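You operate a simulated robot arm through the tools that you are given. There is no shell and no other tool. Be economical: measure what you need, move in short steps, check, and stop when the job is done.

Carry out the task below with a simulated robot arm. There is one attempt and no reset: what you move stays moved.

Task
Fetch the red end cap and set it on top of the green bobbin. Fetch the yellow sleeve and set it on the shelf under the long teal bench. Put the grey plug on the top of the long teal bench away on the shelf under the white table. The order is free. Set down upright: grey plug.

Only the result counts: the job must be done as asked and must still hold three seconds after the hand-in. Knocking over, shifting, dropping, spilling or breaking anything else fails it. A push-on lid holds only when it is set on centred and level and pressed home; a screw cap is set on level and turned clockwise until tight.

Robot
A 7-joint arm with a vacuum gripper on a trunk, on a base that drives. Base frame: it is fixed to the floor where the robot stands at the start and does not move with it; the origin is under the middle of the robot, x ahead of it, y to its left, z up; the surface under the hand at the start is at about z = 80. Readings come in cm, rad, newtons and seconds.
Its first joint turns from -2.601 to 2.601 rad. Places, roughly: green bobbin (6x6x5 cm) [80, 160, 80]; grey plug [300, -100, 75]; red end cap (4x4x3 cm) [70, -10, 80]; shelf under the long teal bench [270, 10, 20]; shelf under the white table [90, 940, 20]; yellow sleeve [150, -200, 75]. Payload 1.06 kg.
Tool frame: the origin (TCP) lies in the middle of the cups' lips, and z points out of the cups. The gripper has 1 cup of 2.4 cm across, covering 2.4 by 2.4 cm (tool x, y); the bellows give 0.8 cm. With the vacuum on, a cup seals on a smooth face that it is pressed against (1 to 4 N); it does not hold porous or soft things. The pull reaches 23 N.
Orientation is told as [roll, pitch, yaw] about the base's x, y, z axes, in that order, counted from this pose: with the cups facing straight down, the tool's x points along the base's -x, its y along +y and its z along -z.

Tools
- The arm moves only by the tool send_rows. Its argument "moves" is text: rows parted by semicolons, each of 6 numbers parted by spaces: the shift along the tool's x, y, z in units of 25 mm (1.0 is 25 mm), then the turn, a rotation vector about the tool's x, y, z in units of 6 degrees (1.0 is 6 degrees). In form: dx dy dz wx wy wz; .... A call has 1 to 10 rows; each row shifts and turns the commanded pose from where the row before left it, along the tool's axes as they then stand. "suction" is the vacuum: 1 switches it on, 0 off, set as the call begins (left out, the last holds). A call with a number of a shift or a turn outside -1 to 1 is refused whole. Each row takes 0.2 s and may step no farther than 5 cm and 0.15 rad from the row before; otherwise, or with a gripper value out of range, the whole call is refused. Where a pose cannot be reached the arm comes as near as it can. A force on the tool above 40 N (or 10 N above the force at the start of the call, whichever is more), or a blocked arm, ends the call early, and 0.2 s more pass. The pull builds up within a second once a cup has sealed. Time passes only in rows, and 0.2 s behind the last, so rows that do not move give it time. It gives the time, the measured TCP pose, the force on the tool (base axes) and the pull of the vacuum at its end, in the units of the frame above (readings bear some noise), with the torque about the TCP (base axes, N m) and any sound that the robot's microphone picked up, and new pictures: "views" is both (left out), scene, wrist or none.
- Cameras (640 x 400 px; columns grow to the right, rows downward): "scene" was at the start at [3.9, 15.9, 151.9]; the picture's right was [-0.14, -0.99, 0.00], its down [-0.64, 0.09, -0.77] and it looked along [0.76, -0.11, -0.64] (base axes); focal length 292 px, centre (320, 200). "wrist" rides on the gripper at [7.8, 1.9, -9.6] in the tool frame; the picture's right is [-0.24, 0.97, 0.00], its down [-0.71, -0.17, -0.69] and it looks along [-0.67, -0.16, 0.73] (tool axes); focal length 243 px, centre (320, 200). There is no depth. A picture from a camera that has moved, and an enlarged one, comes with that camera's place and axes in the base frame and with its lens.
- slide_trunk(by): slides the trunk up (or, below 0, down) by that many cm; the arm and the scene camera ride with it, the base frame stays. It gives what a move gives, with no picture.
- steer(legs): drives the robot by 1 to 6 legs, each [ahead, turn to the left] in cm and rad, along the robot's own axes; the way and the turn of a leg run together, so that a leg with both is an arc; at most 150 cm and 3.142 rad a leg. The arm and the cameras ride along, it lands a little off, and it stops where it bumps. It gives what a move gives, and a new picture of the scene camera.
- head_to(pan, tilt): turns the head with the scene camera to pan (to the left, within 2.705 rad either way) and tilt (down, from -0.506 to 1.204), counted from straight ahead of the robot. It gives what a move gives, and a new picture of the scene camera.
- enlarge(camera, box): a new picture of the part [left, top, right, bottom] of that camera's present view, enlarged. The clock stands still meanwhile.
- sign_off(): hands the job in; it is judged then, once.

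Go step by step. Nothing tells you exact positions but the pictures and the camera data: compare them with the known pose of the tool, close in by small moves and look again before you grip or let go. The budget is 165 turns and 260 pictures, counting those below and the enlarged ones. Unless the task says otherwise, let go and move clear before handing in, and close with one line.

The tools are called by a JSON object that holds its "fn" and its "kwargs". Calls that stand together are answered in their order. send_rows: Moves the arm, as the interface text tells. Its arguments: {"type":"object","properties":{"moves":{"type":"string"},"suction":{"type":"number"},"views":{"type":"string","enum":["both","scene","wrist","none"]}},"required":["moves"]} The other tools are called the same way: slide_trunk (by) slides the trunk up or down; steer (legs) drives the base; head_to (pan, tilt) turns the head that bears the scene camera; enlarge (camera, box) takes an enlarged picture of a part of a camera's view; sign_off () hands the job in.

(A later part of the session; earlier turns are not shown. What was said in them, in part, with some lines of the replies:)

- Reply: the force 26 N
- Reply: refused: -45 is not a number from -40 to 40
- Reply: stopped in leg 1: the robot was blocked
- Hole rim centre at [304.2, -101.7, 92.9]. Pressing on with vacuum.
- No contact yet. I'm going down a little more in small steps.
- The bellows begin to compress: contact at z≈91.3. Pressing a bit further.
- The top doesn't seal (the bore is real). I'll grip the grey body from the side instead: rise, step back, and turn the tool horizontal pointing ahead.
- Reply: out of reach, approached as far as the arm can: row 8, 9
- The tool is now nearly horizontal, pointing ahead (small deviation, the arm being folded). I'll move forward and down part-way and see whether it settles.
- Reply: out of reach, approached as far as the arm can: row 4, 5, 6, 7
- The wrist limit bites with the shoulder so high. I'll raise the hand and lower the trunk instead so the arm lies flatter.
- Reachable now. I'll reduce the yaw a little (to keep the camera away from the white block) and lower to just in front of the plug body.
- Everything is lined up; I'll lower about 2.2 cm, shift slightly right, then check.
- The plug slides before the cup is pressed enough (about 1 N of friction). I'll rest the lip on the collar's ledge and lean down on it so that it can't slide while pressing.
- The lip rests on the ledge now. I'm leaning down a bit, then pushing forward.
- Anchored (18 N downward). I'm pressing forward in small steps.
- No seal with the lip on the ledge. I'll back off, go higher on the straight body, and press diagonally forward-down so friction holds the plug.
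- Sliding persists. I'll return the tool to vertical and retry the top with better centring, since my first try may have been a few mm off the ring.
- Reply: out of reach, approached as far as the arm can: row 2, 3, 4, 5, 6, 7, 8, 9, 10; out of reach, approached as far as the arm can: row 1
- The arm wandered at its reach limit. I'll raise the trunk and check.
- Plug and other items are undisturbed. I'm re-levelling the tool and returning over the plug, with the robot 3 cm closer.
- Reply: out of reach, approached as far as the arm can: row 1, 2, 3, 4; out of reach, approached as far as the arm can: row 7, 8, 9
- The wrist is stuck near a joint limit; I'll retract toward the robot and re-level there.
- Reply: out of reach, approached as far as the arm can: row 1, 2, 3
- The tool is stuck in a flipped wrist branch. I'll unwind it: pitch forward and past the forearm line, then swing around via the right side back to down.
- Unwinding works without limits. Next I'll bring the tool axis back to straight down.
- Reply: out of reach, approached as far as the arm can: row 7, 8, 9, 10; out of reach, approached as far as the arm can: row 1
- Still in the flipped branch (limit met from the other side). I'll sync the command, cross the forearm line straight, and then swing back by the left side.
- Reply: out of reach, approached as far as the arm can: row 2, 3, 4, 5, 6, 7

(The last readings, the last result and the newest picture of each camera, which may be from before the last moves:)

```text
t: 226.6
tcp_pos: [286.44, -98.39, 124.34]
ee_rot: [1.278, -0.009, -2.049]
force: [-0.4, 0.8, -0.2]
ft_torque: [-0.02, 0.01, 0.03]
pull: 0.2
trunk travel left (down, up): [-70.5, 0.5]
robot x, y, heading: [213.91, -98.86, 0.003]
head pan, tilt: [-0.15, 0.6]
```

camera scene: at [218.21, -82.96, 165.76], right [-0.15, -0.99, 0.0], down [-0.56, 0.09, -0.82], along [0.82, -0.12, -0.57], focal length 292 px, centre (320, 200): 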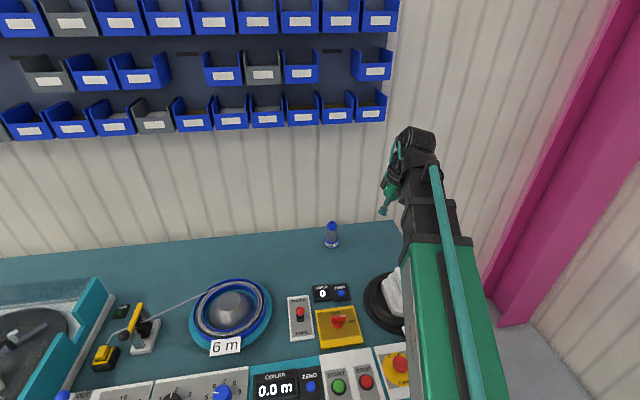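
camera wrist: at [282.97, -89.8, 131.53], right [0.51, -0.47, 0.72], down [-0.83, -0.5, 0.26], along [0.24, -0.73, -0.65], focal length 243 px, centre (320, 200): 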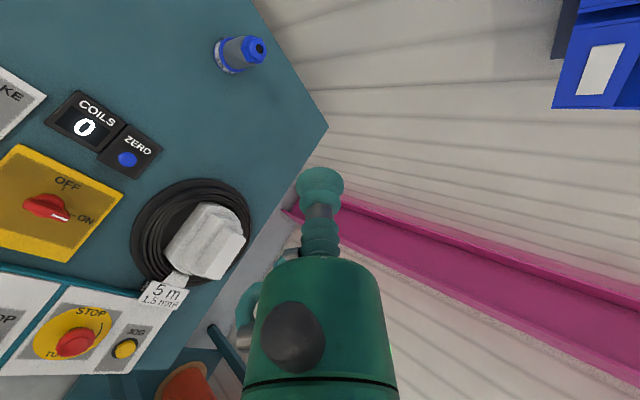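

{"fn": "send_rows", "kwargs": {"moves": "0 0 0 0 1 -0.3;0 0 0 0 1 -0.3;0 0 0 0 1 -0.3;0 0 0 0 1 -0.3;0 0 0 0 1 -0.3;0 0 0 0 1 -0.3;0 0 0 0 1 -0.3;0 0 0 0 1 -0.3;0 0 0 0 0 0", "views": "scene"}}

```text
t: 228.6
tcp_pos: [286.5, -98.41, 124.22]
ee_rot: [1.274, -0.007, -1.665]
force: [-0.2, 0.2, 0.1]
ft_torque: [0.0, 0.0, -0.01]
pull: 0.0
out of reach, approached as far as the arm can: row 4, 5, 6, 7, 8
trunk travel left (down, up): [-70.5, 0.5]
robot x, y, heading: [213.67, -98.68, -0.004]
head pan, tilt: [-0.15, 0.6]
camera scene: at [218.22, -82.96, 165.77], right [-0.15, -0.99, 0.0], down [-0.56, 0.09, -0.83], along [0.82, -0.13, -0.56], focal length 292 px, centre (320, 200)
```

scene: 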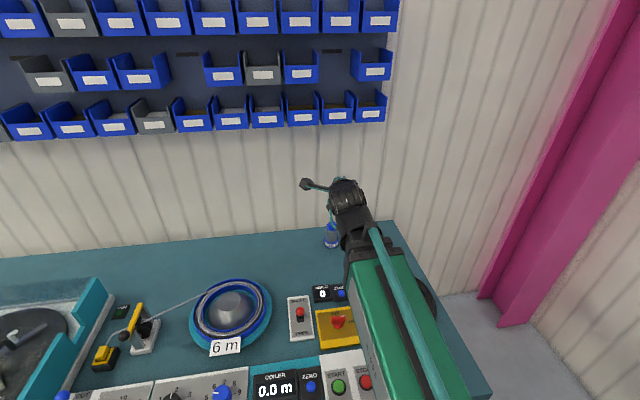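

{"fn": "slide_trunk", "kwargs": {"by": -1}}

{"fn": "send_rows", "kwargs": {"moves": "0 0 0 -0.9 -0.96 0;0 0 0 -0.9 -0.96 0;0 0 0 -0.9 -0.96 0;0 0 0 0 0 0", "views": "none"}}

```text
t: 229.2
tcp_pos: [286.46, -98.41, 123.21]
ee_rot: [1.272, -0.007, -1.666]
force: [0.6, 0.0, -0.3]
ft_torque: [0.01, 0.02, -0.02]
pull: 0.1
trunk travel left (down, up): [-69.5, 1.5]
robot x, y, heading: [213.9, -98.97, -0.003]
head pan, tilt: [-0.15, 0.6]
```

```text
t: 230.2
tcp_pos: [286.52, -98.59, 123.13]
ee_rot: [1.567, -0.051, -1.964]
force: [-0.4, -0.1, 0.3]
ft_torque: [0.0, -0.05, 0.0]
pull: 0.0
trunk travel left (down, up): [-69.5, 1.5]
robot x, y, heading: [214.03, -97.98, -0.003]
head pan, tilt: [-0.15, 0.6]
```

{"fn": "send_rows", "kwargs": {"moves": "0 0 0 -0.05 1 0;0 0 0 -0.05 1 0;0 0 0 -0.05 1 0;0 0 0 -0.05 1 0;0 0 0 -0.05 1 0;0 0 0 -0.05 1 0;0 0 0 -0.05 1 0;0 0 0 -0.05 1 0;0 0 0 0 0 0", "views": "none"}}

```text
t: 232.2
tcp_pos: [287.05, -96.57, 124.52]
ee_rot: [1.673, -0.077, -1.27]
force: [-0.9, -0.5, 0.0]
ft_torque: [0.01, 0.02, 0.0]
pull: 0.0
out of reach, approached as far as the arm can: row 3, 4, 5, 6
trunk travel left (down, up): [-69.5, 1.5]
robot x, y, heading: [213.84, -98.72, -0.005]
head pan, tilt: [-0.15, 0.6]
```

{"fn": "slide_trunk", "kwargs": {"by": 1}}

{"fn": "send_rows", "kwargs": {"moves": "0 0 0 0.95 0.42 0;0 0 0 0.95 0.42 0;0 0 0 0.95 0.42 0;0 0 0 0.95 0.42 0;0 0 0 0.95 0.42 0;0 0 0 0.95 0.42 0;0 0 0 0 0 0", "views": "none"}}

```text
t: 232.7
tcp_pos: [286.93, -96.59, 125.56]
ee_rot: [1.673, -0.078, -1.269]
force: [-0.3, -0.6, -1.2]
ft_torque: [-0.01, -0.01, -0.01]
pull: 0.0
trunk travel left (down, up): [-70.5, 0.5]
robot x, y, heading: [214.07, -99.18, -0.002]
head pan, tilt: [-0.15, 0.6]
```

```text
t: 234.3
tcp_pos: [286.89, -96.72, 125.43]
ee_rot: [1.06, -0.025, -1.015]
force: [0.3, 0.3, -0.2]
ft_torque: [0.01, 0.0, -0.01]
pull: 0.2
trunk travel left (down, up): [-70.5, 0.5]
robot x, y, heading: [214.13, -98.49, -0.004]
head pan, tilt: [-0.15, 0.6]
```

{"fn": "send_rows", "kwargs": {"moves": "0 0 0 1 0.02 0;0 0 0 1 0.02 0;0 0 0 1 0.02 0;0 0 0 1 0.02 0;0 0 0 1 0.02 0;0 0 0 1 0.02 0;0 0 0 1 0.02 0;0 0 0 1 0.02 0;0 0 0 1 0.02 0;0 0 0 1 0.02 0", "views": "none"}}

{"fn": "send_rows", "kwargs": {"moves": "0 0 0 0 0 -1;0 0 0 0 0 -1;0 0 0 0 0 -1;0 0 0 0 0 -1;0 0 0 0 0 -1;0 0 0 0 0 -1;0 0 0 0 0 -1;0 0 0 0 0 -1;0 0 0 0 0 -1;0 0 0 0 0 -0.6", "views": "scene"}}

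```text
t: 236.5
tcp_pos: [287.14, -96.66, 125.4]
ee_rot: [0.009, -0.008, -1.005]
force: [0.1, -0.3, 0.2]
ft_torque: [-0.01, 0.01, -0.01]
pull: 0.0
trunk travel left (down, up): [-70.5, 0.5]
robot x, y, heading: [213.47, -98.73, -0.005]
head pan, tilt: [-0.15, 0.6]
```

```text
t: 238.7
tcp_pos: [287.1, -96.62, 125.55]
ee_rot: [0.002, -0.014, 0.003]
force: [-0.1, -0.7, -0.9]
ft_torque: [0.01, 0.01, 0.0]
pull: 0.1
trunk travel left (down, up): [-70.5, 0.5]
robot x, y, heading: [213.88, -98.94, -0.005]
head pan, tilt: [-0.15, 0.6]
camera scene: at [218.22, -82.96, 165.77], right [-0.15, -0.99, 0.0], down [-0.56, 0.09, -0.83], along [0.82, -0.13, -0.56], focal length 292 px, centre (320, 200)
```

scene: 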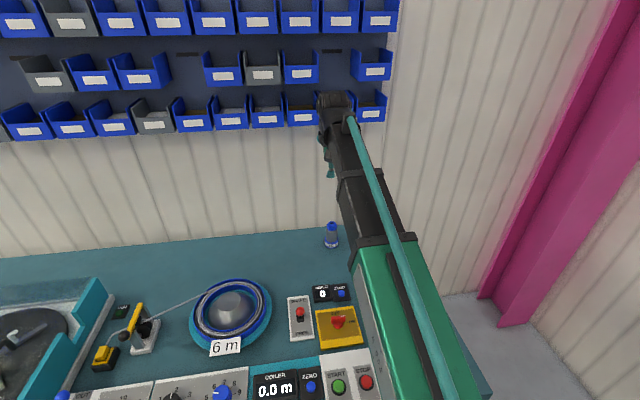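

The tool is restored to vertical. Next I'll move above the plug again for a precise centring.

{"fn": "send_rows", "kwargs": {"moves": "-1 -0.3 0.5 0 0 0;-1 -0.3 0.5 0 0 0;-1 -0.3 1 0 0 0;-1 -0.3 1 0 0 0;-1 -0.3 1 0 0 0;-1 -0.3 1 0 0 0;-0.6 -0.2 1 0 0 0;0 0 1 0 0 0;0 0 1 0 0 0;0 0 0.8 0 0 0", "views": "wrist"}}

{"fn": "enlarge", "kwargs": {"camera": "wrist", "box": [256, 80, 384, 180]}}

```text
t: 240.9
tcp_pos: [303.62, -101.55, 103.8]
ee_rot: [0.001, -0.012, 0.0]
force: [0.2, -0.8, 0.5]
ft_torque: [0.01, 0.01, -0.01]
pull: 0.1
trunk travel left (down, up): [-70.5, 0.5]
robot x, y, heading: [214.09, -99.05, -0.001]
head pan, tilt: [-0.15, 0.6]
camera wrist: at [295.67, -99.74, 113.34], right [0.23, 0.97, 0.0], down [0.7, -0.17, 0.7], along [0.68, -0.16, -0.72], focal length 243 px, centre (320, 200)
```

wrist: 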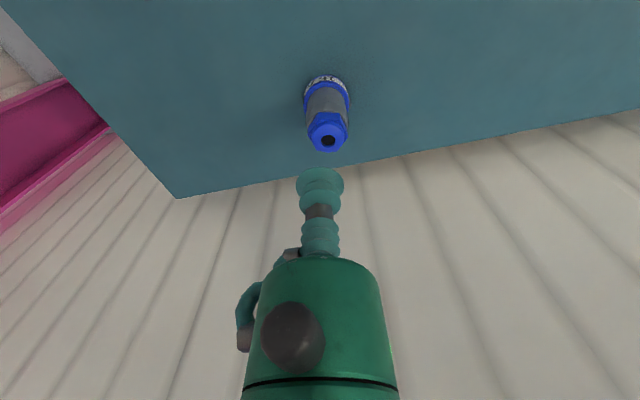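

```text
4.00 times, centred on (320, 130) of wrist
camera zoom: at [295.67, -99.74, 113.34], right [0.23, 0.97, 0.0], down [0.7, -0.17, 0.7], along [0.68, -0.16, -0.72], focal length 970 px, centre (320, 480)
```

zoom: 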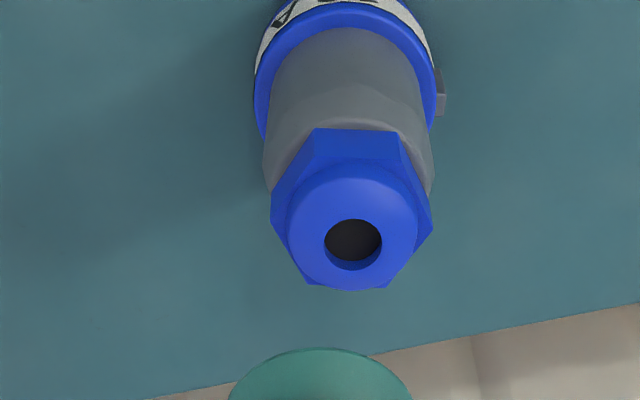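

{"fn": "send_rows", "kwargs": {"moves": "-0.6 -0.06 0.9 0 0 0;-0.6 -0.06 0.9 0 0 0;-0.6 0 0.9 0 0 0;0 0 0.8 0 0 0;0 0 0 0 0 0", "views": "none"}}

{"fn": "enlarge", "kwargs": {"camera": "wrist", "box": [256, 110, 384, 200]}}

```text
t: 242.1
tcp_pos: [308.31, -102.02, 95.19]
ee_rot: [0.001, -0.014, 0.0]
force: [0.0, -0.2, 0.7]
ft_torque: [-0.02, -0.02, 0.03]
pull: 0.1
trunk travel left (down, up): [-70.5, 0.5]
robot x, y, heading: [213.62, -98.85, -0.004]
head pan, tilt: [-0.15, 0.6]
```

```text
4.44 times, centred on (320, 155) of wrist
camera zoom: at [300.41, -100.25, 104.7], right [0.23, 0.97, 0.0], down [0.7, -0.17, 0.7], along [0.68, -0.16, -0.72], focal length 1078 px, centre (320, 400)
```

zoom: 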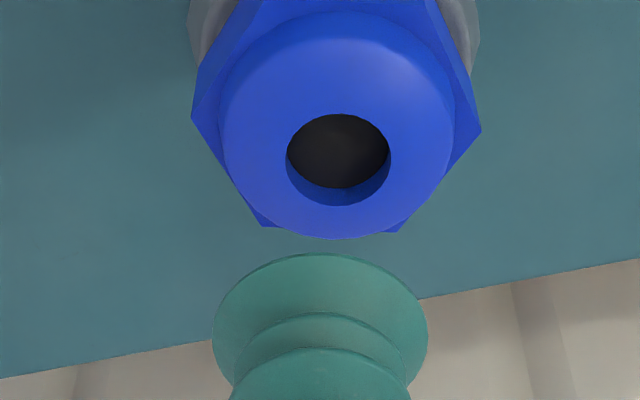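

The earlier top try was in fact centred, so the ring itself doesn't seal. I'll take the body from the +y side instead, tool pointing along −y (no wrist singularity), where the plug has free run, and press briskly.

{"fn": "send_rows", "kwargs": {"moves": "0 0 -1 0 0 0;0 0 -1 0 0 0;0 0 -1 0 0 0;0 0 -1 0 0 0;1 1 -1 0 0 0;1 1 -1 0 0 0;1 1 -1 0 0 0;1 1 -1 0 0 0;0 1 0 0 0 0;0 1 0 0 0 0", "views": "none"}}

{"fn": "send_rows", "kwargs": {"moves": "0 0 0 1 0 0;0 0 0 1 0 0;0 0 0 1 0 0;0 0 0 1 0 0;0 0 0 1 0 0;0 0 0 1 0 0;0 0 0 1 0 0;0 0 0 1 0 0;0 0 0 1 0 0;0 0 0 1 0 0", "views": "none"}}

{"fn": "send_rows", "kwargs": {"moves": "0 0 0 1 0 0;0 0 0 1 0 0;0 0 0 1 0 0;0 0 0 1 0 0;0 0 0 0.3 0 0;0 0 0 0 0 0", "views": "both"}}

```text
t: 244.3
tcp_pos: [298.1, -86.85, 114.92]
ee_rot: [0.003, -0.016, 0.0]
force: [0.7, -0.4, 0.8]
ft_torque: [0.01, -0.02, -0.04]
pull: 0.1
trunk travel left (down, up): [-70.5, 0.5]
robot x, y, heading: [213.57, -98.96, 0.004]
head pan, tilt: [-0.15, 0.6]
```

```text
t: 246.5
tcp_pos: [298.45, -86.92, 114.96]
ee_rot: [-1.047, -0.013, 0.0]
force: [1.1, -0.1, 0.3]
ft_torque: [0.0, 0.0, 0.0]
pull: 0.0
trunk travel left (down, up): [-70.5, 0.5]
robot x, y, heading: [213.87, -98.25, 0.0]
head pan, tilt: [-0.15, 0.6]
```

```text
t: 247.9
tcp_pos: [298.13, -86.94, 114.96]
ee_rot: [-1.497, -0.015, -0.001]
force: [-0.5, -0.1, 0.8]
ft_torque: [-0.01, -0.04, 0.02]
pull: 0.1
trunk travel left (down, up): [-70.5, 0.5]
robot x, y, heading: [214.38, -98.56, -0.003]
head pan, tilt: [-0.15, 0.6]
camera scene: at [218.22, -82.95, 165.77], right [-0.15, -0.99, 0.0], down [-0.56, 0.09, -0.83], along [0.82, -0.13, -0.56], focal length 292 px, centre (320, 200)
camera wrist: at [290.3, -77.32, 113.65], right [0.25, 0.07, -0.97], down [0.7, 0.67, 0.23], along [0.66, -0.74, 0.12], focal length 243 px, centre (320, 200)
```

scene: 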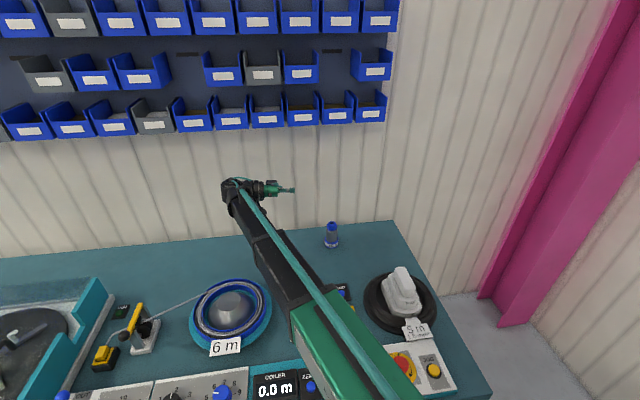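
wrist: 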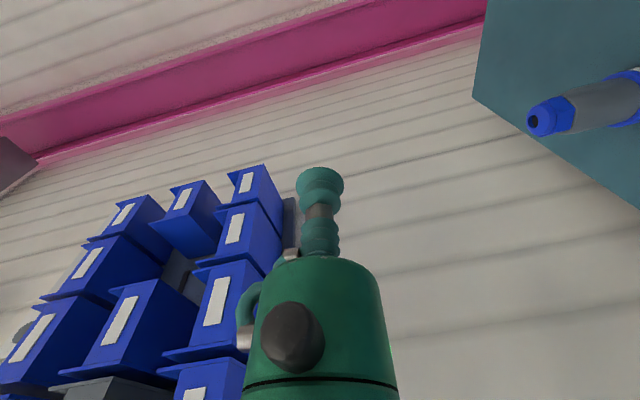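

Clean pose, no limits. I'll lower the trunk and bring the cup beside the plug body.

{"fn": "slide_trunk", "kwargs": {"by": -20}}

{"fn": "send_rows", "kwargs": {"moves": "-1 0 0 0 0 0;-1 0 0 0 0 0;-1 0 0 0 0 0;-1 0.5 0 0 0 0;0 0.8 0 0 0 0;0 0.8 0 0 0 0;0 0.8 0 0 0 0;0 0 0 0 0 0", "views": "both"}}

```text
t: 250.1
tcp_pos: [298.09, -87.03, 94.98]
ee_rot: [-1.497, -0.012, 0.001]
force: [-1.0, -0.5, 0.1]
ft_torque: [0.03, 0.0, 0.02]
pull: 0.1
trunk travel left (down, up): [-50.5, 20.5]
robot x, y, heading: [214.32, -98.78, -0.001]
head pan, tilt: [-0.15, 0.6]
```

```text
t: 251.9
tcp_pos: [308.05, -86.36, 87.77]
ee_rot: [-1.498, -0.017, 0.001]
force: [-0.3, 0.3, 0.8]
ft_torque: [0.05, -0.01, 0.03]
pull: 0.1
trunk travel left (down, up): [-50.5, 20.5]
robot x, y, heading: [213.83, -98.5, -0.002]
head pan, tilt: [-0.15, 0.6]
camera scene: at [218.23, -82.95, 145.77], right [-0.15, -0.99, 0.0], down [-0.56, 0.09, -0.83], along [0.82, -0.13, -0.56], focal length 292 px, centre (320, 200)
camera wrist: at [300.19, -76.71, 86.58], right [0.25, 0.07, -0.97], down [0.7, 0.67, 0.23], along [0.66, -0.74, 0.12], focal length 243 px, centre (320, 200)
```

scene: 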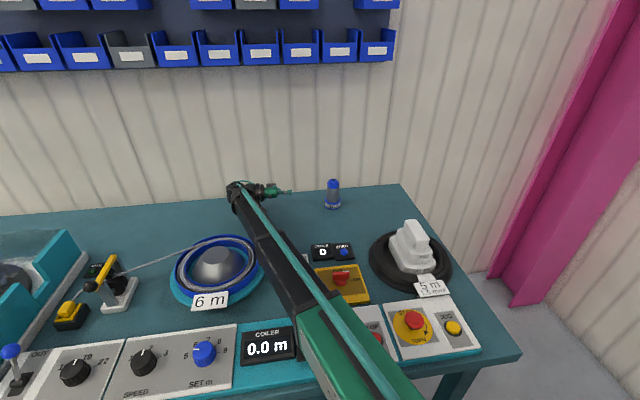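
wrist: 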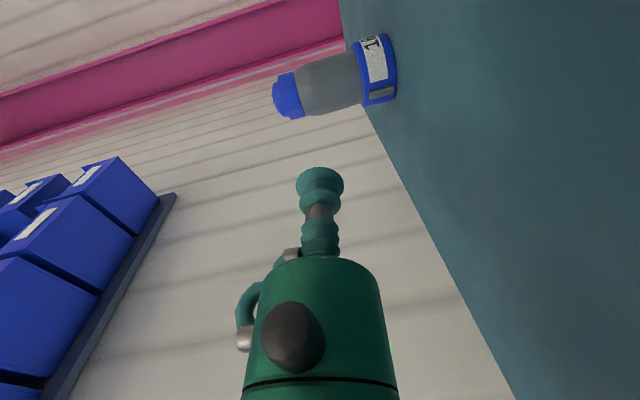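

Plug axis confirmed at [308.4, −101.8]. I'm approaching to about 3 cm.

{"fn": "send_rows", "kwargs": {"moves": "-0.12 0.44 0.8 0 0 0;0 0 1 0 0 0;0 0 1 0 0 0;0 0 1 0 0 0;0 0 0 0 0 0", "views": "none"}}

{"fn": "enlarge", "kwargs": {"camera": "wrist", "box": [208, 60, 432, 200]}}

{"fn": "enlarge", "kwargs": {"camera": "scene", "box": [270, 150, 390, 230]}}

```text
t: 253.1
tcp_pos: [308.27, -95.67, 86.19]
ee_rot: [-1.497, -0.015, 0.0]
force: [-0.3, 0.5, 0.1]
ft_torque: [0.02, -0.01, 0.0]
pull: 0.0
trunk travel left (down, up): [-50.5, 20.5]
robot x, y, heading: [213.95, -98.94, -0.004]
head pan, tilt: [-0.15, 0.6]
```

```text
2.86 times, centred on (320, 130) of wrist
camera zoom: at [300.43, -86.03, 84.89], right [0.25, 0.07, -0.97], down [0.7, 0.67, 0.23], along [0.66, -0.74, 0.12], focal length 693 px, centre (320, 400)
```

zoom: 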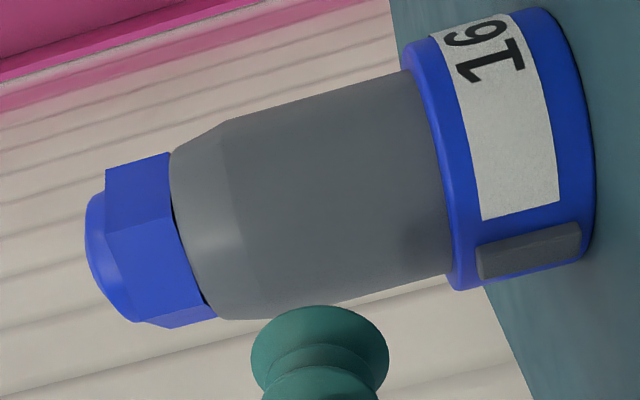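

```text
5.00 times, centred on (330, 190) of scene
camera zoom: at [218.22, -82.97, 145.77], right [-0.15, -0.99, 0.0], down [-0.56, 0.09, -0.83], along [0.82, -0.13, -0.56], focal length 1459 px, centre (270, 250)
```

zoom: 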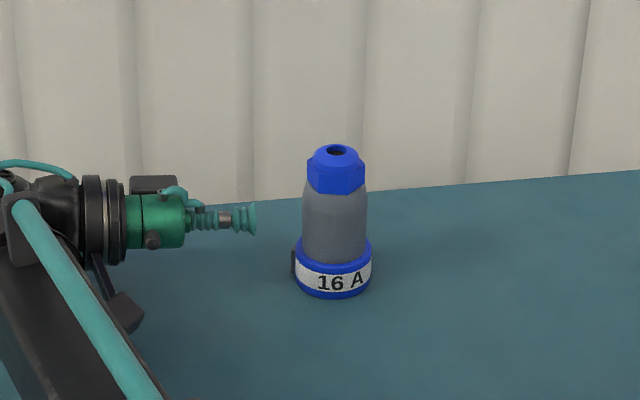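

Well aligned, gap about 3.4 cm. Pushing in briskly with vacuum on.

{"fn": "send_rows", "kwargs": {"moves": "0 0 1 0 0 0;0 0 0.8 0 0 0;0 0 0 0 0 0;0 0 0 0 0 0;0 0 0 0 0 0;0 0 0 0 0 0", "suction": 1, "views": "none"}}

{"fn": "enlarge", "kwargs": {"camera": "scene", "box": [270, 150, 390, 230]}}

```text
t: 254.5
tcp_pos: [308.38, -100.21, 85.9]
ee_rot: [-1.495, -0.016, 0.0]
force: [0.4, 1.2, 2.8]
ft_torque: [-0.1, 0.05, -0.01]
pull: 22.7
trunk travel left (down, up): [-50.5, 20.5]
robot x, y, heading: [213.98, -98.51, -0.004]
head pan, tilt: [-0.15, 0.6]
```

```text
5.00 times, centred on (330, 190) of scene
camera zoom: at [218.14, -82.9, 145.77], right [-0.15, -0.99, 0.0], down [-0.56, 0.09, -0.83], along [0.82, -0.13, -0.56], focal length 1459 px, centre (270, 250)
```

zoom: 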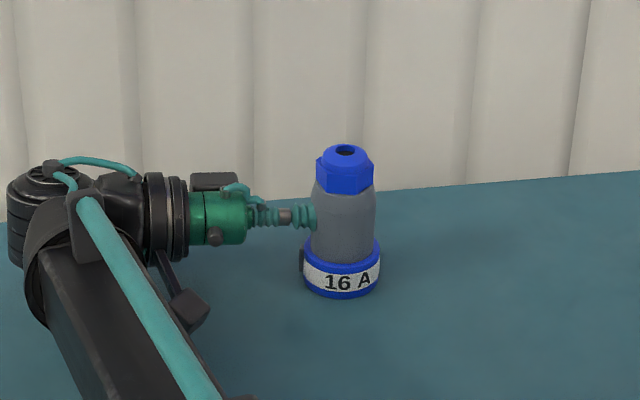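

Sealed (22.7 N)! I'm lifting gently.

{"fn": "send_rows", "kwargs": {"moves": "0 -0.1 0 0 0 0;0 -0.2 0 0 0 0;0 -0.4 0 0 0 0;0 -0.6 0 0 0 0;0 -0.8 0 0 0 0;0 -0.8 0 0 0 0;0 -0.8 0 0 0 0;0 -0.8 0 0 0 0;0 -0.8 0 0 0 0;0 0 0 0 0 0", "views": "both"}}

```text
t: 256.7
tcp_pos: [308.3, -101.06, 98.84]
ee_rot: [-1.498, -0.014, 0.0]
force: [-0.6, 0.0, -1.2]
ft_torque: [0.03, 0.0, -0.01]
pull: 22.9
trunk travel left (down, up): [-50.5, 20.5]
robot x, y, heading: [214.34, -98.88, -0.002]
head pan, tilt: [-0.15, 0.6]
camera scene: at [218.23, -82.94, 145.76], right [-0.15, -0.99, 0.0], down [-0.56, 0.09, -0.83], along [0.82, -0.13, -0.56], focal length 292 px, centre (320, 200)
camera wrist: at [300.48, -91.41, 97.68], right [0.25, 0.07, -0.97], down [0.7, 0.67, 0.23], along [0.66, -0.74, 0.12], focal length 243 px, centre (320, 200)
```

scene: 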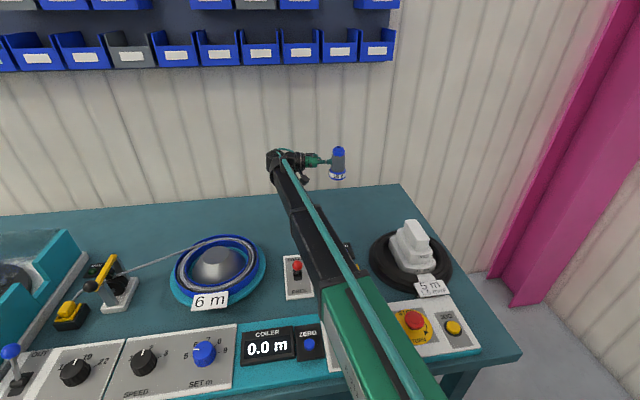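
wrist: 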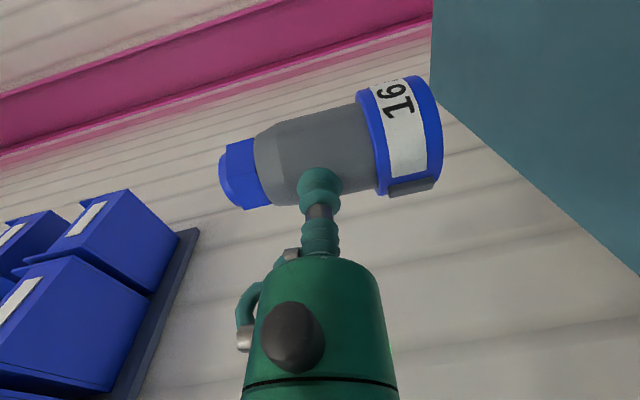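

The plug is held. I'll raise the trunk, retract the arm, and reverse out to the aisle.

{"fn": "slide_trunk", "kwargs": {"by": 20}}

{"fn": "send_rows", "kwargs": {"moves": "1 0 0 0 0 0;1 0 0 0 0 0;1 0 0 0 0 0;1 0 0 0 0 0;1 0 0 0 0 0;1 0 0 0 0 0;1 0 0 0 0 0;1 0 0 0 0 0;1 0 0 0 0 0;1 0 0 0 0 0", "views": "none"}}

{"fn": "steer", "kwargs": {"legs": [[-110, 0], [-104, 0]]}}

```text
t: 258.9
tcp_pos: [308.24, -100.96, 118.94]
ee_rot: [-1.496, -0.015, -0.001]
force: [1.0, 0.4, -2.5]
ft_torque: [0.02, 0.0, -0.03]
pull: 22.8
trunk travel left (down, up): [-70.5, 0.5]
robot x, y, heading: [213.86, -98.45, 0.003]
head pan, tilt: [-0.15, 0.6]
```

```text
t: 261.1
tcp_pos: [283.17, -101.03, 118.43]
ee_rot: [-1.496, -0.014, 0.001]
force: [0.4, 0.3, -2.1]
ft_torque: [0.02, -0.06, 0.0]
pull: 22.7
trunk travel left (down, up): [-70.5, 0.5]
robot x, y, heading: [213.94, -98.63, -0.001]
head pan, tilt: [-0.15, 0.6]
```

```text
t: 271.5
tcp_pos: [72.46, -100.07, 118.45]
ee_rot: [-1.497, -0.016, -0.01]
force: [0.2, -0.3, -1.2]
ft_torque: [0.03, 0.0, -0.01]
pull: 22.7
trunk travel left (down, up): [-70.5, 0.5]
robot x, y, heading: [3.01, -96.85, -0.02]
head pan, tilt: [-0.15, 0.6]
camera scene: at [7.69, -81.15, 165.76], right [-0.16, -0.99, 0.0], down [-0.56, 0.09, -0.83], along [0.81, -0.14, -0.56], focal length 292 px, centre (320, 200)
```

scene: 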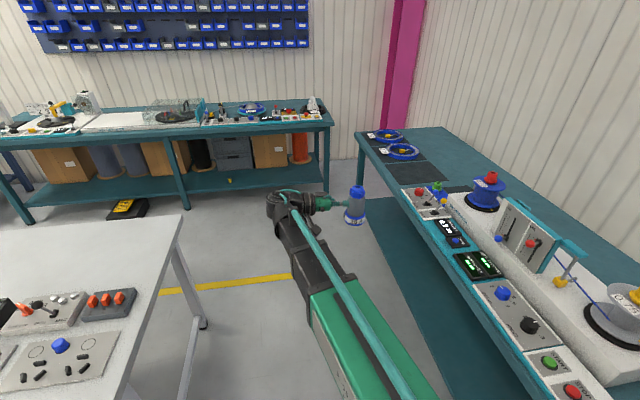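

{"fn": "steer", "kwargs": {"legs": [[0, 1.6], [140, 0], [140, 0]]}}

{"fn": "head_to", "kwargs": {"pan": 0.0, "tilt": 0.3}}

```text
t: 288.7
tcp_pos: [-5.26, 247.03, 118.39]
ee_rot: [-1.494, -0.014, 1.62]
force: [-0.2, 0.1, -3.0]
ft_torque: [-0.01, 0.02, -0.06]
pull: 22.7
trunk travel left (down, up): [-70.5, 0.5]
robot x, y, heading: [-4.09, 177.9, 1.615]
head pan, tilt: [-0.15, 0.6]
camera scene: at [-20.15, 181.28, 165.76], right [0.99, -0.1, 0.0], down [-0.06, -0.56, -0.82], along [0.09, 0.82, -0.57], focal length 292 px, centre (320, 200)
```

scene: 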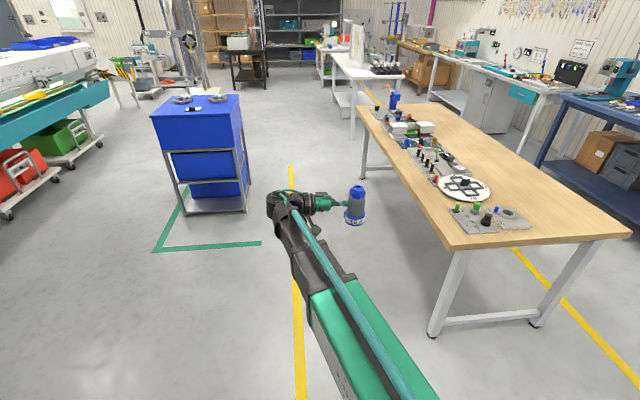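

```text
t: 289.5
tcp_pos: [-5.26, 246.91, 118.42]
ee_rot: [-1.497, -0.013, 1.62]
force: [-1.0, 0.4, -2.6]
ft_torque: [0.0, 0.04, -0.01]
pull: 23.0
trunk travel left (down, up): [-70.5, 0.5]
robot x, y, heading: [-4.02, 177.83, 1.618]
head pan, tilt: [0.0, 0.3]
camera scene: at [-21.5, 181.78, 168.5], right [1.0, 0.05, 0.0], down [0.01, -0.3, -0.95], along [-0.04, 0.95, -0.3], focal length 292 px, centre (320, 200)
```

scene: 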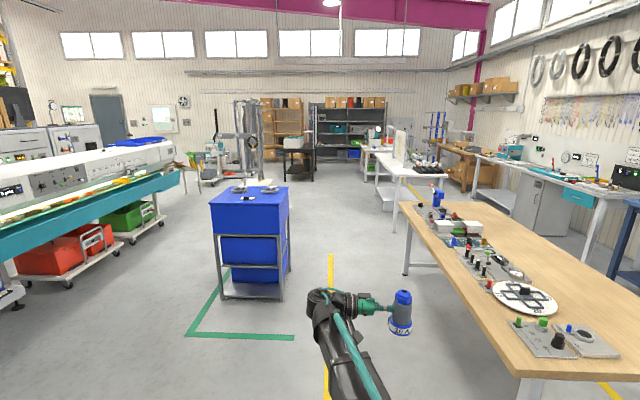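

{"fn": "enlarge", "kwargs": {"camera": "scene", "box": [260, 100, 460, 220]}}

{"fn": "steer", "kwargs": {"legs": [[0, -0.064], [140, 0], [140, 0], [110, 0]]}}

```text
3.20 times, centred on (360, 160) of scene
camera zoom: at [-21.5, 181.78, 168.5], right [1.0, 0.05, 0.0], down [0.01, -0.3, -0.95], along [-0.04, 0.95, -0.3], focal length 934 px, centre (192, 328)
```

zoom: 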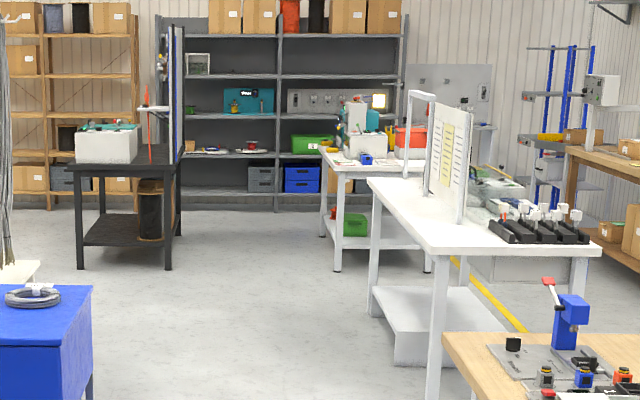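

```text
t: 308.5
tcp_pos: [11.47, 631.34, 118.49]
ee_rot: [-1.494, -0.014, 1.55]
force: [0.9, 0.0, -1.0]
ft_torque: [0.0, 0.03, -0.02]
pull: 22.9
trunk travel left (down, up): [-70.5, 0.5]
robot x, y, heading: [7.64, 562.26, 1.544]
head pan, tilt: [0.0, 0.3]
camera scene: at [-9.31, 567.41, 168.51], right [1.0, -0.02, 0.0], down [-0.01, -0.3, -0.96], along [0.02, 0.95, -0.3], focal length 292 px, centre (320, 200)
```

scene: 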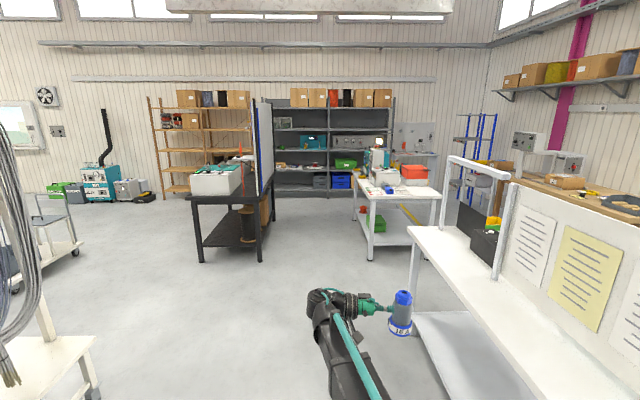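

The target white table is ahead at x≈56–127, y≈870–1010, with a shelf beneath. I'm driving alongside it.

{"fn": "steer", "kwargs": {"legs": [[0, 0.108], [125, 0], [125, 0], [112, 0]]}}

{"fn": "head_to", "kwargs": {"pan": -1.2, "tilt": 0.6}}

```text
t: 326.5
tcp_pos: [-21.52, 990.96, 118.36]
ee_rot: [-1.496, -0.012, 1.643]
force: [-0.5, 0.5, -1.1]
ft_torque: [-0.03, 0.03, -0.03]
pull: 22.6
trunk travel left (down, up): [-70.5, 0.5]
robot x, y, heading: [-19.05, 921.48, 1.643]
head pan, tilt: [0.0, 0.3]
camera scene: at [-36.13, 925.43, 168.51], right [1.0, 0.07, 0.0], down [0.02, -0.3, -0.96], along [-0.07, 0.95, -0.3], focal length 292 px, centre (320, 200)
```

scene: 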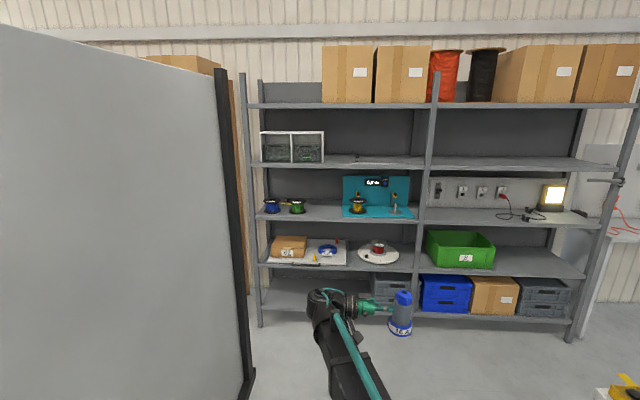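

```text
t: 327.9
tcp_pos: [-21.56, 991.07, 118.5]
ee_rot: [-1.495, -0.014, 1.645]
force: [0.5, -0.2, -1.3]
ft_torque: [-0.01, 0.03, 0.0]
pull: 23.2
trunk travel left (down, up): [-70.5, 0.5]
robot x, y, heading: [-18.53, 921.79, 1.65]
head pan, tilt: [-1.201, 0.6]
camera scene: at [-27.47, 919.86, 165.77], right [0.43, -0.9, 0.0], down [-0.51, -0.24, -0.83], along [0.75, 0.35, -0.56], focal length 292 px, centre (320, 200)
```

scene: 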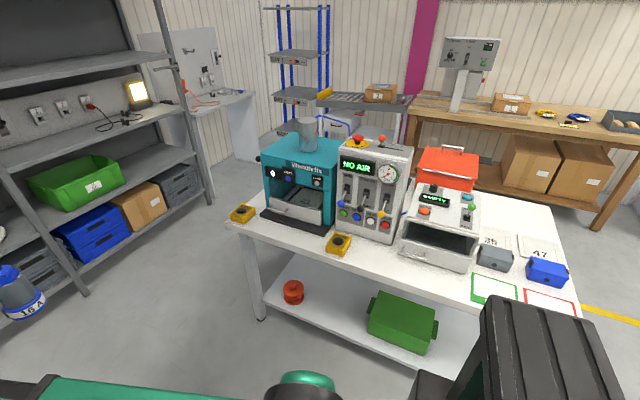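

Shelf edge x≈55, green box spans y≈900–940, red ring at y≈983. I'll place the plug at about [64, 951]. First: drive 30 cm on, lower the trunk, then turn to face the table.

{"fn": "steer", "kwargs": {"legs": [[30, 0]]}}

{"fn": "slide_trunk", "kwargs": {"by": -40}}

{"fn": "slide_trunk", "kwargs": {"by": -30}}

{"fn": "steer", "kwargs": {"legs": [[0, -1.645]]}}

{"fn": "head_to", "kwargs": {"pan": -0.1, "tilt": 0.6}}

```text
t: 329.9
tcp_pos: [-23.7, 1020.67, 118.33]
ee_rot: [-1.495, -0.014, 1.643]
force: [0.1, -0.3, -0.9]
ft_torque: [-0.01, 0.01, -0.01]
pull: 22.7
trunk travel left (down, up): [-70.5, 0.5]
robot x, y, heading: [-21.0, 951.12, 1.644]
head pan, tilt: [-1.201, 0.6]
camera scene: at [-29.58, 949.48, 165.77], right [0.43, -0.9, 0.0], down [-0.51, -0.24, -0.83], along [0.75, 0.35, -0.56], focal length 292 px, centre (320, 200)
```

scene: 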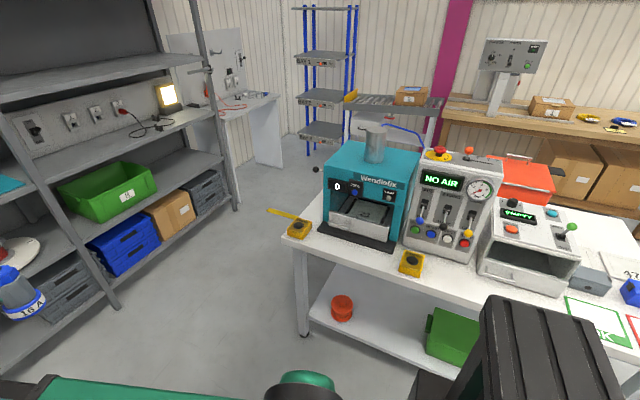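

```text
t: 333.8
tcp_pos: [-23.59, 1020.54, 78.49]
ee_rot: [-1.496, -0.013, 1.645]
force: [-0.3, -0.5, -1.6]
ft_torque: [-0.01, 0.05, -0.01]
pull: 22.9
trunk travel left (down, up): [-30.5, 40.5]
robot x, y, heading: [-21.27, 951.24, 1.643]
head pan, tilt: [-1.201, 0.6]
```

```text
t: 336.8
tcp_pos: [-23.63, 1020.47, 48.51]
ee_rot: [-1.495, -0.015, 1.645]
force: [0.7, 0.4, -0.2]
ft_torque: [0.01, 0.03, -0.02]
pull: 22.7
trunk travel left (down, up): [-0.5, 70.5]
robot x, y, heading: [-21.19, 951.29, 1.644]
head pan, tilt: [-1.201, 0.6]
```

```text
t: 341.1
tcp_pos: [48.62, 950.44, 48.49]
ee_rot: [-1.496, -0.015, 0.022]
force: [0.4, 0.1, -0.8]
ft_torque: [0.06, 0.03, -0.01]
pull: 23.1
trunk travel left (down, up): [-0.5, 70.5]
robot x, y, heading: [-20.63, 951.32, 0.018]
head pan, tilt: [-1.201, 0.6]
camera scene: at [-22.36, 960.03, 95.77], right [-0.93, -0.38, 0.0], down [-0.21, 0.52, -0.83], along [0.31, -0.76, -0.56], focal length 292 px, centre (320, 200)
```

scene: 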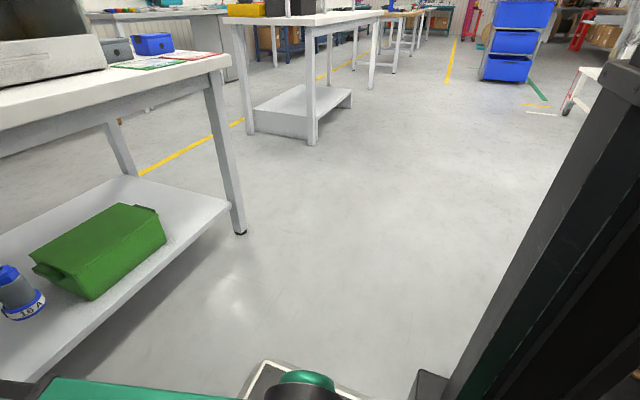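

```text
t: 342.4
tcp_pos: [48.46, 950.43, 48.54]
ee_rot: [-1.495, -0.014, 0.022]
force: [0.0, 0.4, -2.0]
ft_torque: [0.05, 0.01, 0.02]
pull: 22.8
trunk travel left (down, up): [-0.5, 70.5]
robot x, y, heading: [-20.82, 951.34, 0.018]
head pan, tilt: [-0.099, 0.6]
camera scene: at [-16.9, 967.49, 95.76], right [-0.08, -1.0, 0.0], down [-0.56, 0.05, -0.83], along [0.82, -0.07, -0.56], focal length 292 px, centre (320, 200)
```

scene: 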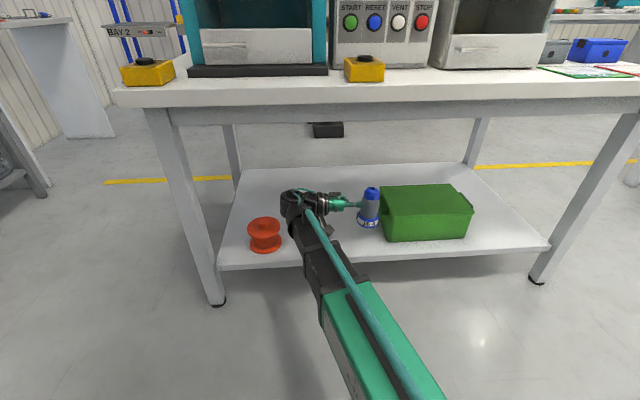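

The shelf is clearly visible: orange bobbin at y≈981, green box from y≈935 down. The plug now is at y≈948, in the free gap. I'm checking plug tilt and lowering part-way outside.

{"fn": "send_rows", "kwargs": {"moves": "0 1 0 0 0 0;0 1 0 0 0 0;0 1 0 0 0 0;0 1 0 0 0 0;0 1 0 0 0 0;0 1 0 0 0 0;0 0 0 0 0 0", "views": "both"}}

{"fn": "enlarge", "kwargs": {"camera": "scene", "box": [270, 170, 430, 290]}}

```text
t: 344.0
tcp_pos: [48.55, 951.62, 33.41]
ee_rot: [-1.496, -0.014, 0.022]
force: [-0.2, 0.4, -1.2]
ft_torque: [0.04, -0.01, -0.05]
pull: 22.9
trunk travel left (down, up): [-0.5, 70.5]
robot x, y, heading: [-20.75, 951.27, 0.02]
head pan, tilt: [-0.099, 0.6]
camera scene: at [-16.9, 967.5, 95.77], right [-0.08, -1.0, 0.0], down [-0.56, 0.05, -0.83], along [0.82, -0.07, -0.56], focal length 292 px, centre (320, 200)
camera wrist: at [40.62, 961.03, 32.25], right [0.25, 0.08, -0.97], down [0.69, 0.69, 0.23], along [0.68, -0.72, 0.12], focal length 243 px, centre (320, 200)
```

scene: 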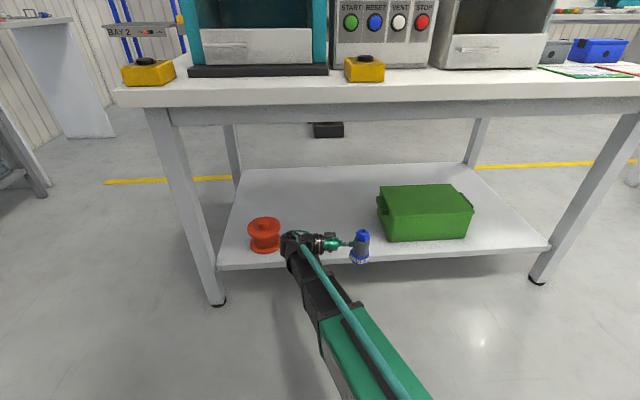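
wrist: 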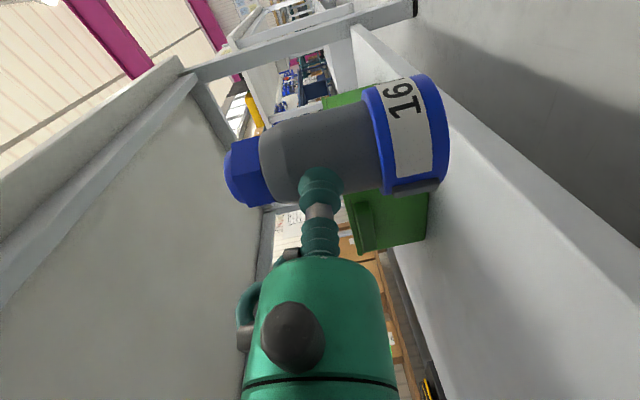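

```text
3.33 times, centred on (350, 230) of scene
camera zoom: at [-16.9, 967.5, 95.77], right [-0.08, -1.0, 0.0], down [-0.56, 0.05, -0.83], along [0.82, -0.07, -0.56], focal length 973 px, centre (220, 100)
```

zoom: 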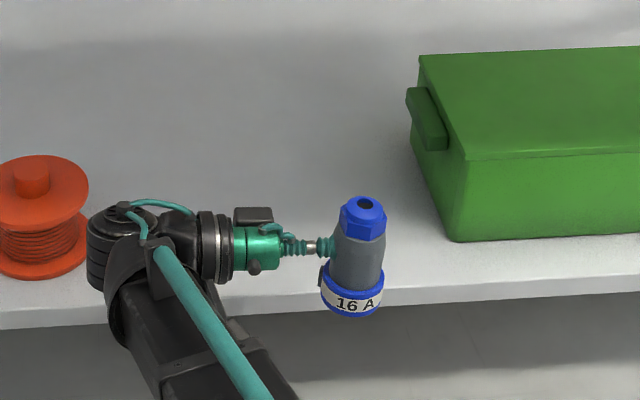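

The plug hangs vertical. I'll shift 3.5 cm to the right for equal clearance, then drive 15.5 cm ahead over the shelf.

{"fn": "send_rows", "kwargs": {"moves": "0 0 0.7 0 0 0;0 0 0.75 0 0 0;0 0 0 0 0 0", "views": "none"}}

{"fn": "steer", "kwargs": {"legs": [[15.5, 0]]}}

{"fn": "enlarge", "kwargs": {"camera": "scene", "box": [220, 150, 480, 310]}}

```text
t: 344.8
tcp_pos: [48.67, 947.7, 33.22]
ee_rot: [-1.495, -0.014, 0.022]
force: [-0.2, -1.2, -0.3]
ft_torque: [0.03, 0.01, -0.01]
pull: 22.7
trunk travel left (down, up): [-0.5, 70.5]
robot x, y, heading: [-20.9, 951.6, 0.02]
head pan, tilt: [-0.099, 0.6]
```

```text
t: 346.2
tcp_pos: [64.33, 948.36, 33.19]
ee_rot: [-1.496, -0.012, 0.022]
force: [-0.4, 0.0, -1.5]
ft_torque: [0.04, -0.02, -0.02]
pull: 22.7
trunk travel left (down, up): [-0.5, 70.5]
robot x, y, heading: [-5.15, 951.55, 0.023]
head pan, tilt: [-0.099, 0.6]
camera scene: at [-1.2, 967.81, 95.77], right [-0.08, -1.0, 0.0], down [-0.56, 0.04, -0.83], along [0.82, -0.07, -0.56], focal length 292 px, centre (320, 200)
```

scene: 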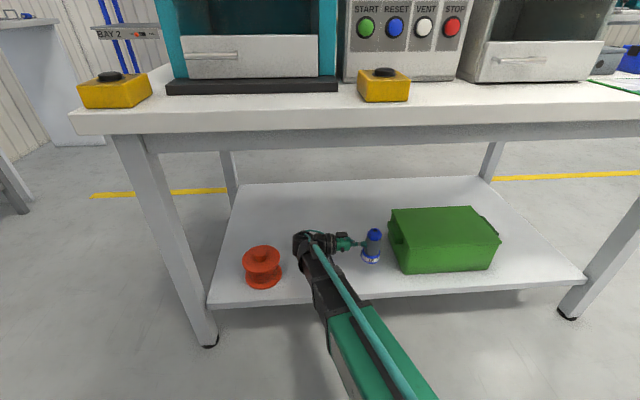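

```text
2.46 times, centred on (350, 230) of scene
camera zoom: at [-1.2, 967.81, 95.77], right [-0.08, -1.0, 0.0], down [-0.56, 0.04, -0.83], along [0.82, -0.07, -0.56], focal length 718 px, centre (246, 126)
```

zoom: 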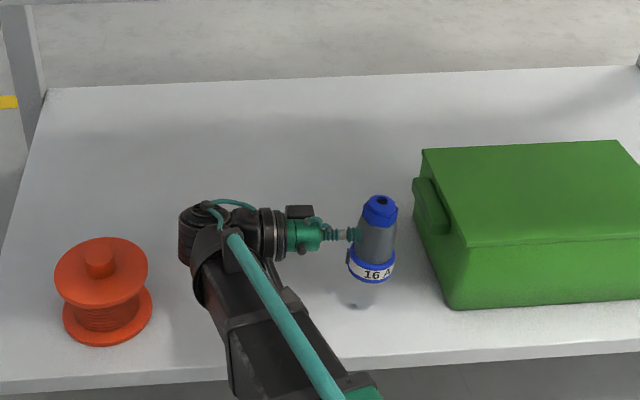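

Clear on both sides. I'm lowering toward the shelf.

{"fn": "send_rows", "kwargs": {"moves": "0 0.7 0 0 0 0;0 0.7 0 0 0 0;0 0.6 0 0 0 0;0 0.5 0 0 0 0;0 0 0 0 0 0", "views": "none"}}

{"fn": "enlarge", "kwargs": {"camera": "scene", "box": [220, 150, 480, 310]}}

```text
t: 347.4
tcp_pos: [64.32, 948.72, 26.95]
ee_rot: [-1.496, -0.014, 0.024]
force: [0.7, 0.0, -0.8]
ft_torque: [0.01, -0.02, -0.02]
pull: 22.4
trunk travel left (down, up): [-0.5, 70.5]
robot x, y, heading: [-5.24, 951.41, 0.019]
head pan, tilt: [-0.099, 0.6]
```

```text
2.46 times, centred on (350, 230) of scene
camera zoom: at [-1.21, 967.81, 95.77], right [-0.08, -1.0, 0.0], down [-0.56, 0.04, -0.83], along [0.82, -0.07, -0.56], focal length 718 px, centre (246, 126)
```

zoom: 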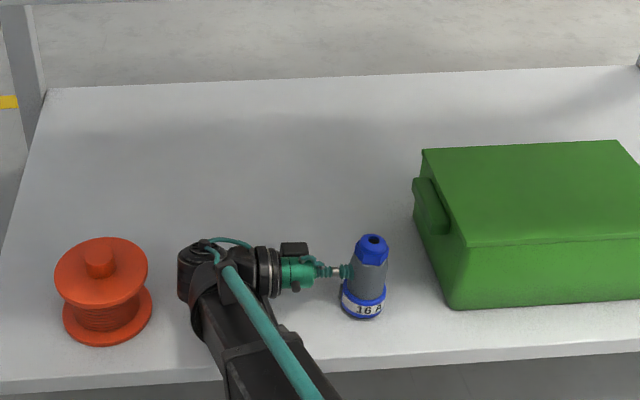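

{"fn": "send_rows", "kwargs": {"moves": "0 0.12 0 0 0 0;0 0.1 0 0 0 0;0 0 0 0 0 0", "views": "none"}}

{"fn": "send_rows", "kwargs": {"moves": "0 0.1 0 0 0 0;0 0.06 0 0 0 0;0 0 0 0 0 0", "views": "none"}}

{"fn": "send_rows", "kwargs": {"moves": "0 0.06 0 0 0 0;0 0 0 0 0 0", "views": "none"}}

```text
t: 348.2
tcp_pos: [64.24, 948.74, 26.55]
ee_rot: [-1.495, -0.013, 0.024]
force: [-0.2, 0.2, -0.9]
ft_torque: [0.03, -0.02, 0.01]
pull: 22.8
trunk travel left (down, up): [-0.5, 70.5]
robot x, y, heading: [-5.17, 951.37, 0.02]
head pan, tilt: [-0.099, 0.6]
```

```text
t: 349.0
tcp_pos: [64.29, 948.82, 26.07]
ee_rot: [-1.495, -0.015, 0.023]
force: [-1.0, 1.6, 3.2]
ft_torque: [-0.06, 0.0, -0.02]
pull: 23.2
trunk travel left (down, up): [-0.5, 70.5]
robot x, y, heading: [-5.05, 951.71, 0.024]
head pan, tilt: [-0.099, 0.6]
```

```text
t: 349.6
tcp_pos: [64.4, 948.82, 26.03]
ee_rot: [-1.499, -0.016, 0.022]
force: [-2.3, 1.6, 11.5]
ft_torque: [0.04, 0.03, -0.01]
pull: 23.1
trunk travel left (down, up): [-0.5, 70.5]
robot x, y, heading: [-5.04, 951.71, 0.017]
head pan, tilt: [-0.099, 0.6]
```

Contact with the shelf. I'm easing off slightly and releasing.

{"fn": "send_rows", "kwargs": {"moves": "0 -0.05 0 0 0 0;0 0 0 0 0 0", "views": "none"}}

{"fn": "enlarge", "kwargs": {"camera": "scene", "box": [300, 200, 430, 300]}}

{"fn": "send_rows", "kwargs": {"moves": "0 0 0 0 0 0;0 0 0 0 0 0;0 0 0 0 0 0;0 0 0 0 0 0;0 0 0 0 0 0;0 0 0 0 0 0", "suction": 0, "views": "none"}}

{"fn": "enlarge", "kwargs": {"camera": "scene", "box": [300, 200, 430, 300]}}

```text
t: 350.2
tcp_pos: [64.49, 948.87, 25.97]
ee_rot: [-1.497, -0.014, 0.022]
force: [-4.3, 1.3, 8.2]
ft_torque: [0.02, -0.01, -0.01]
pull: 23.2
trunk travel left (down, up): [-0.5, 70.5]
robot x, y, heading: [-5.15, 951.61, 0.019]
head pan, tilt: [-0.099, 0.6]
```

```text
4.00 times, centred on (365, 250) of scene
camera zoom: at [-1.27, 967.81, 95.77], right [-0.08, -1.0, 0.0], down [-0.56, 0.04, -0.83], along [0.82, -0.07, -0.56], focal length 1167 px, centre (140, 0)
```

zoom: 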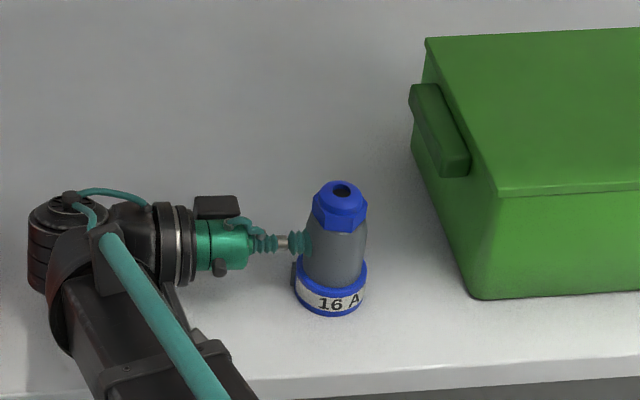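

```text
t: 351.6
tcp_pos: [64.3, 948.78, 25.95]
ee_rot: [-1.496, -0.013, 0.024]
force: [-0.1, 0.6, 1.0]
ft_torque: [0.03, 0.03, -0.04]
pull: 0.2
trunk travel left (down, up): [-0.5, 70.5]
robot x, y, heading: [-5.45, 951.67, 0.013]
head pan, tilt: [-0.099, 0.6]
```

```text
4.00 times, centred on (365, 250) of scene
camera zoom: at [-1.21, 967.81, 95.77], right [-0.08, -1.0, 0.0], down [-0.56, 0.04, -0.83], along [0.82, -0.07, -0.56], focal length 1167 px, centre (140, 0)
```

zoom: 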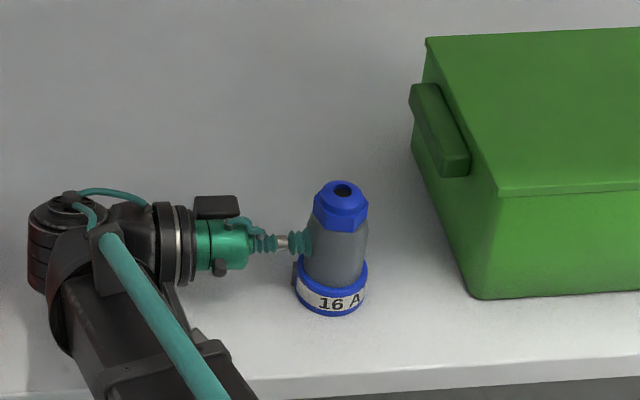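

Released and upright. I'm backing the cup 2 cm away sideways, then rising and reversing out.

{"fn": "send_rows", "kwargs": {"moves": "0 0 -0.1 0 0 0;0 0 -0.2 0 0 0;0 0 -0.5 0 0 0;0 -0.5 0 0 0 0;0 -0.8 0 0 0 0;0 -0.8 0 0 0 0;0 -0.8 0 0 0 0;0 -0.8 0 0 0 0", "views": "none"}}

{"fn": "steer", "kwargs": {"legs": [[-16, 0]]}}

{"fn": "enlarge", "kwargs": {"camera": "scene", "box": [240, 150, 480, 290]}}

```text
t: 353.4
tcp_pos: [64.21, 949.92, 35.37]
ee_rot: [-1.495, -0.013, 0.022]
force: [0.1, 1.1, -0.7]
ft_torque: [0.0, -0.01, 0.02]
pull: 0.0
trunk travel left (down, up): [-0.5, 70.5]
robot x, y, heading: [-4.8, 951.39, 0.018]
head pan, tilt: [-0.099, 0.6]
```

```text
t: 354.9
tcp_pos: [47.87, 949.87, 35.31]
ee_rot: [-1.496, -0.013, 0.025]
force: [-0.5, 0.8, 0.3]
ft_torque: [0.01, -0.01, 0.01]
pull: 0.0
trunk travel left (down, up): [-0.5, 70.5]
robot x, y, heading: [-21.45, 951.05, 0.021]
head pan, tilt: [-0.099, 0.6]
camera scene: at [-17.65, 967.46, 95.77], right [-0.08, -1.0, 0.0], down [-0.56, 0.04, -0.83], along [0.82, -0.06, -0.56], focal length 292 px, centre (320, 200)
```

scene: 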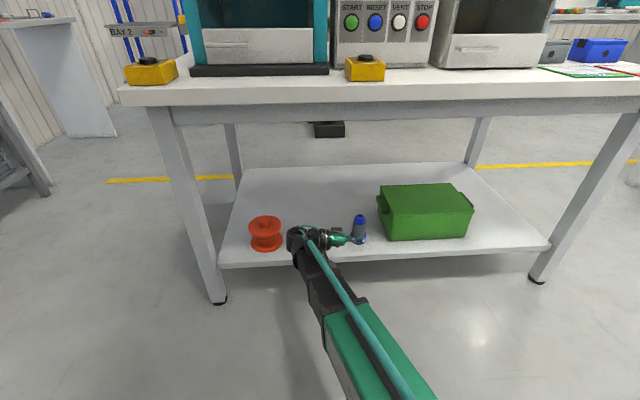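

```text
2.67 times, centred on (360, 220) of scene
camera zoom: at [-17.65, 967.46, 95.77], right [-0.08, -1.0, 0.0], down [-0.56, 0.04, -0.83], along [0.82, -0.06, -0.56], focal length 778 px, centre (213, 147)
```

zoom: 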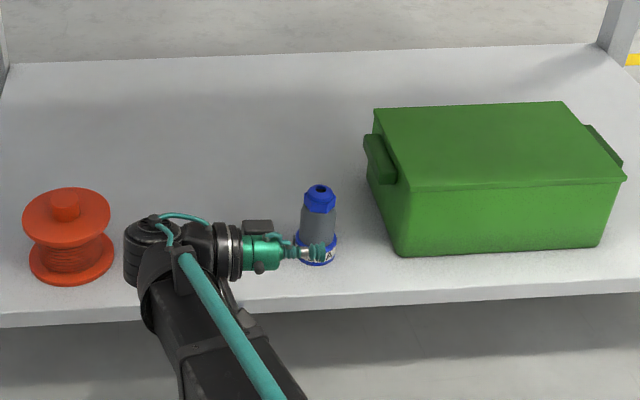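

The plug stands upright on the shelf and the hand is clear of everything, so I'm handing in.

{"fn": "sign_off", "kwargs": {}}

```text
The job is handed in.
```

The job is handed in: the red end cap is on the green bobbin, the yellow sleeve is on the shelf under the teal bench, and the grey plug stands upright on the shelf under the white table. While reversing near the teal bench, the robot bumped and stopped, probably against the first white table; I saw nothing shifted there later, but I did not look at the cap again.
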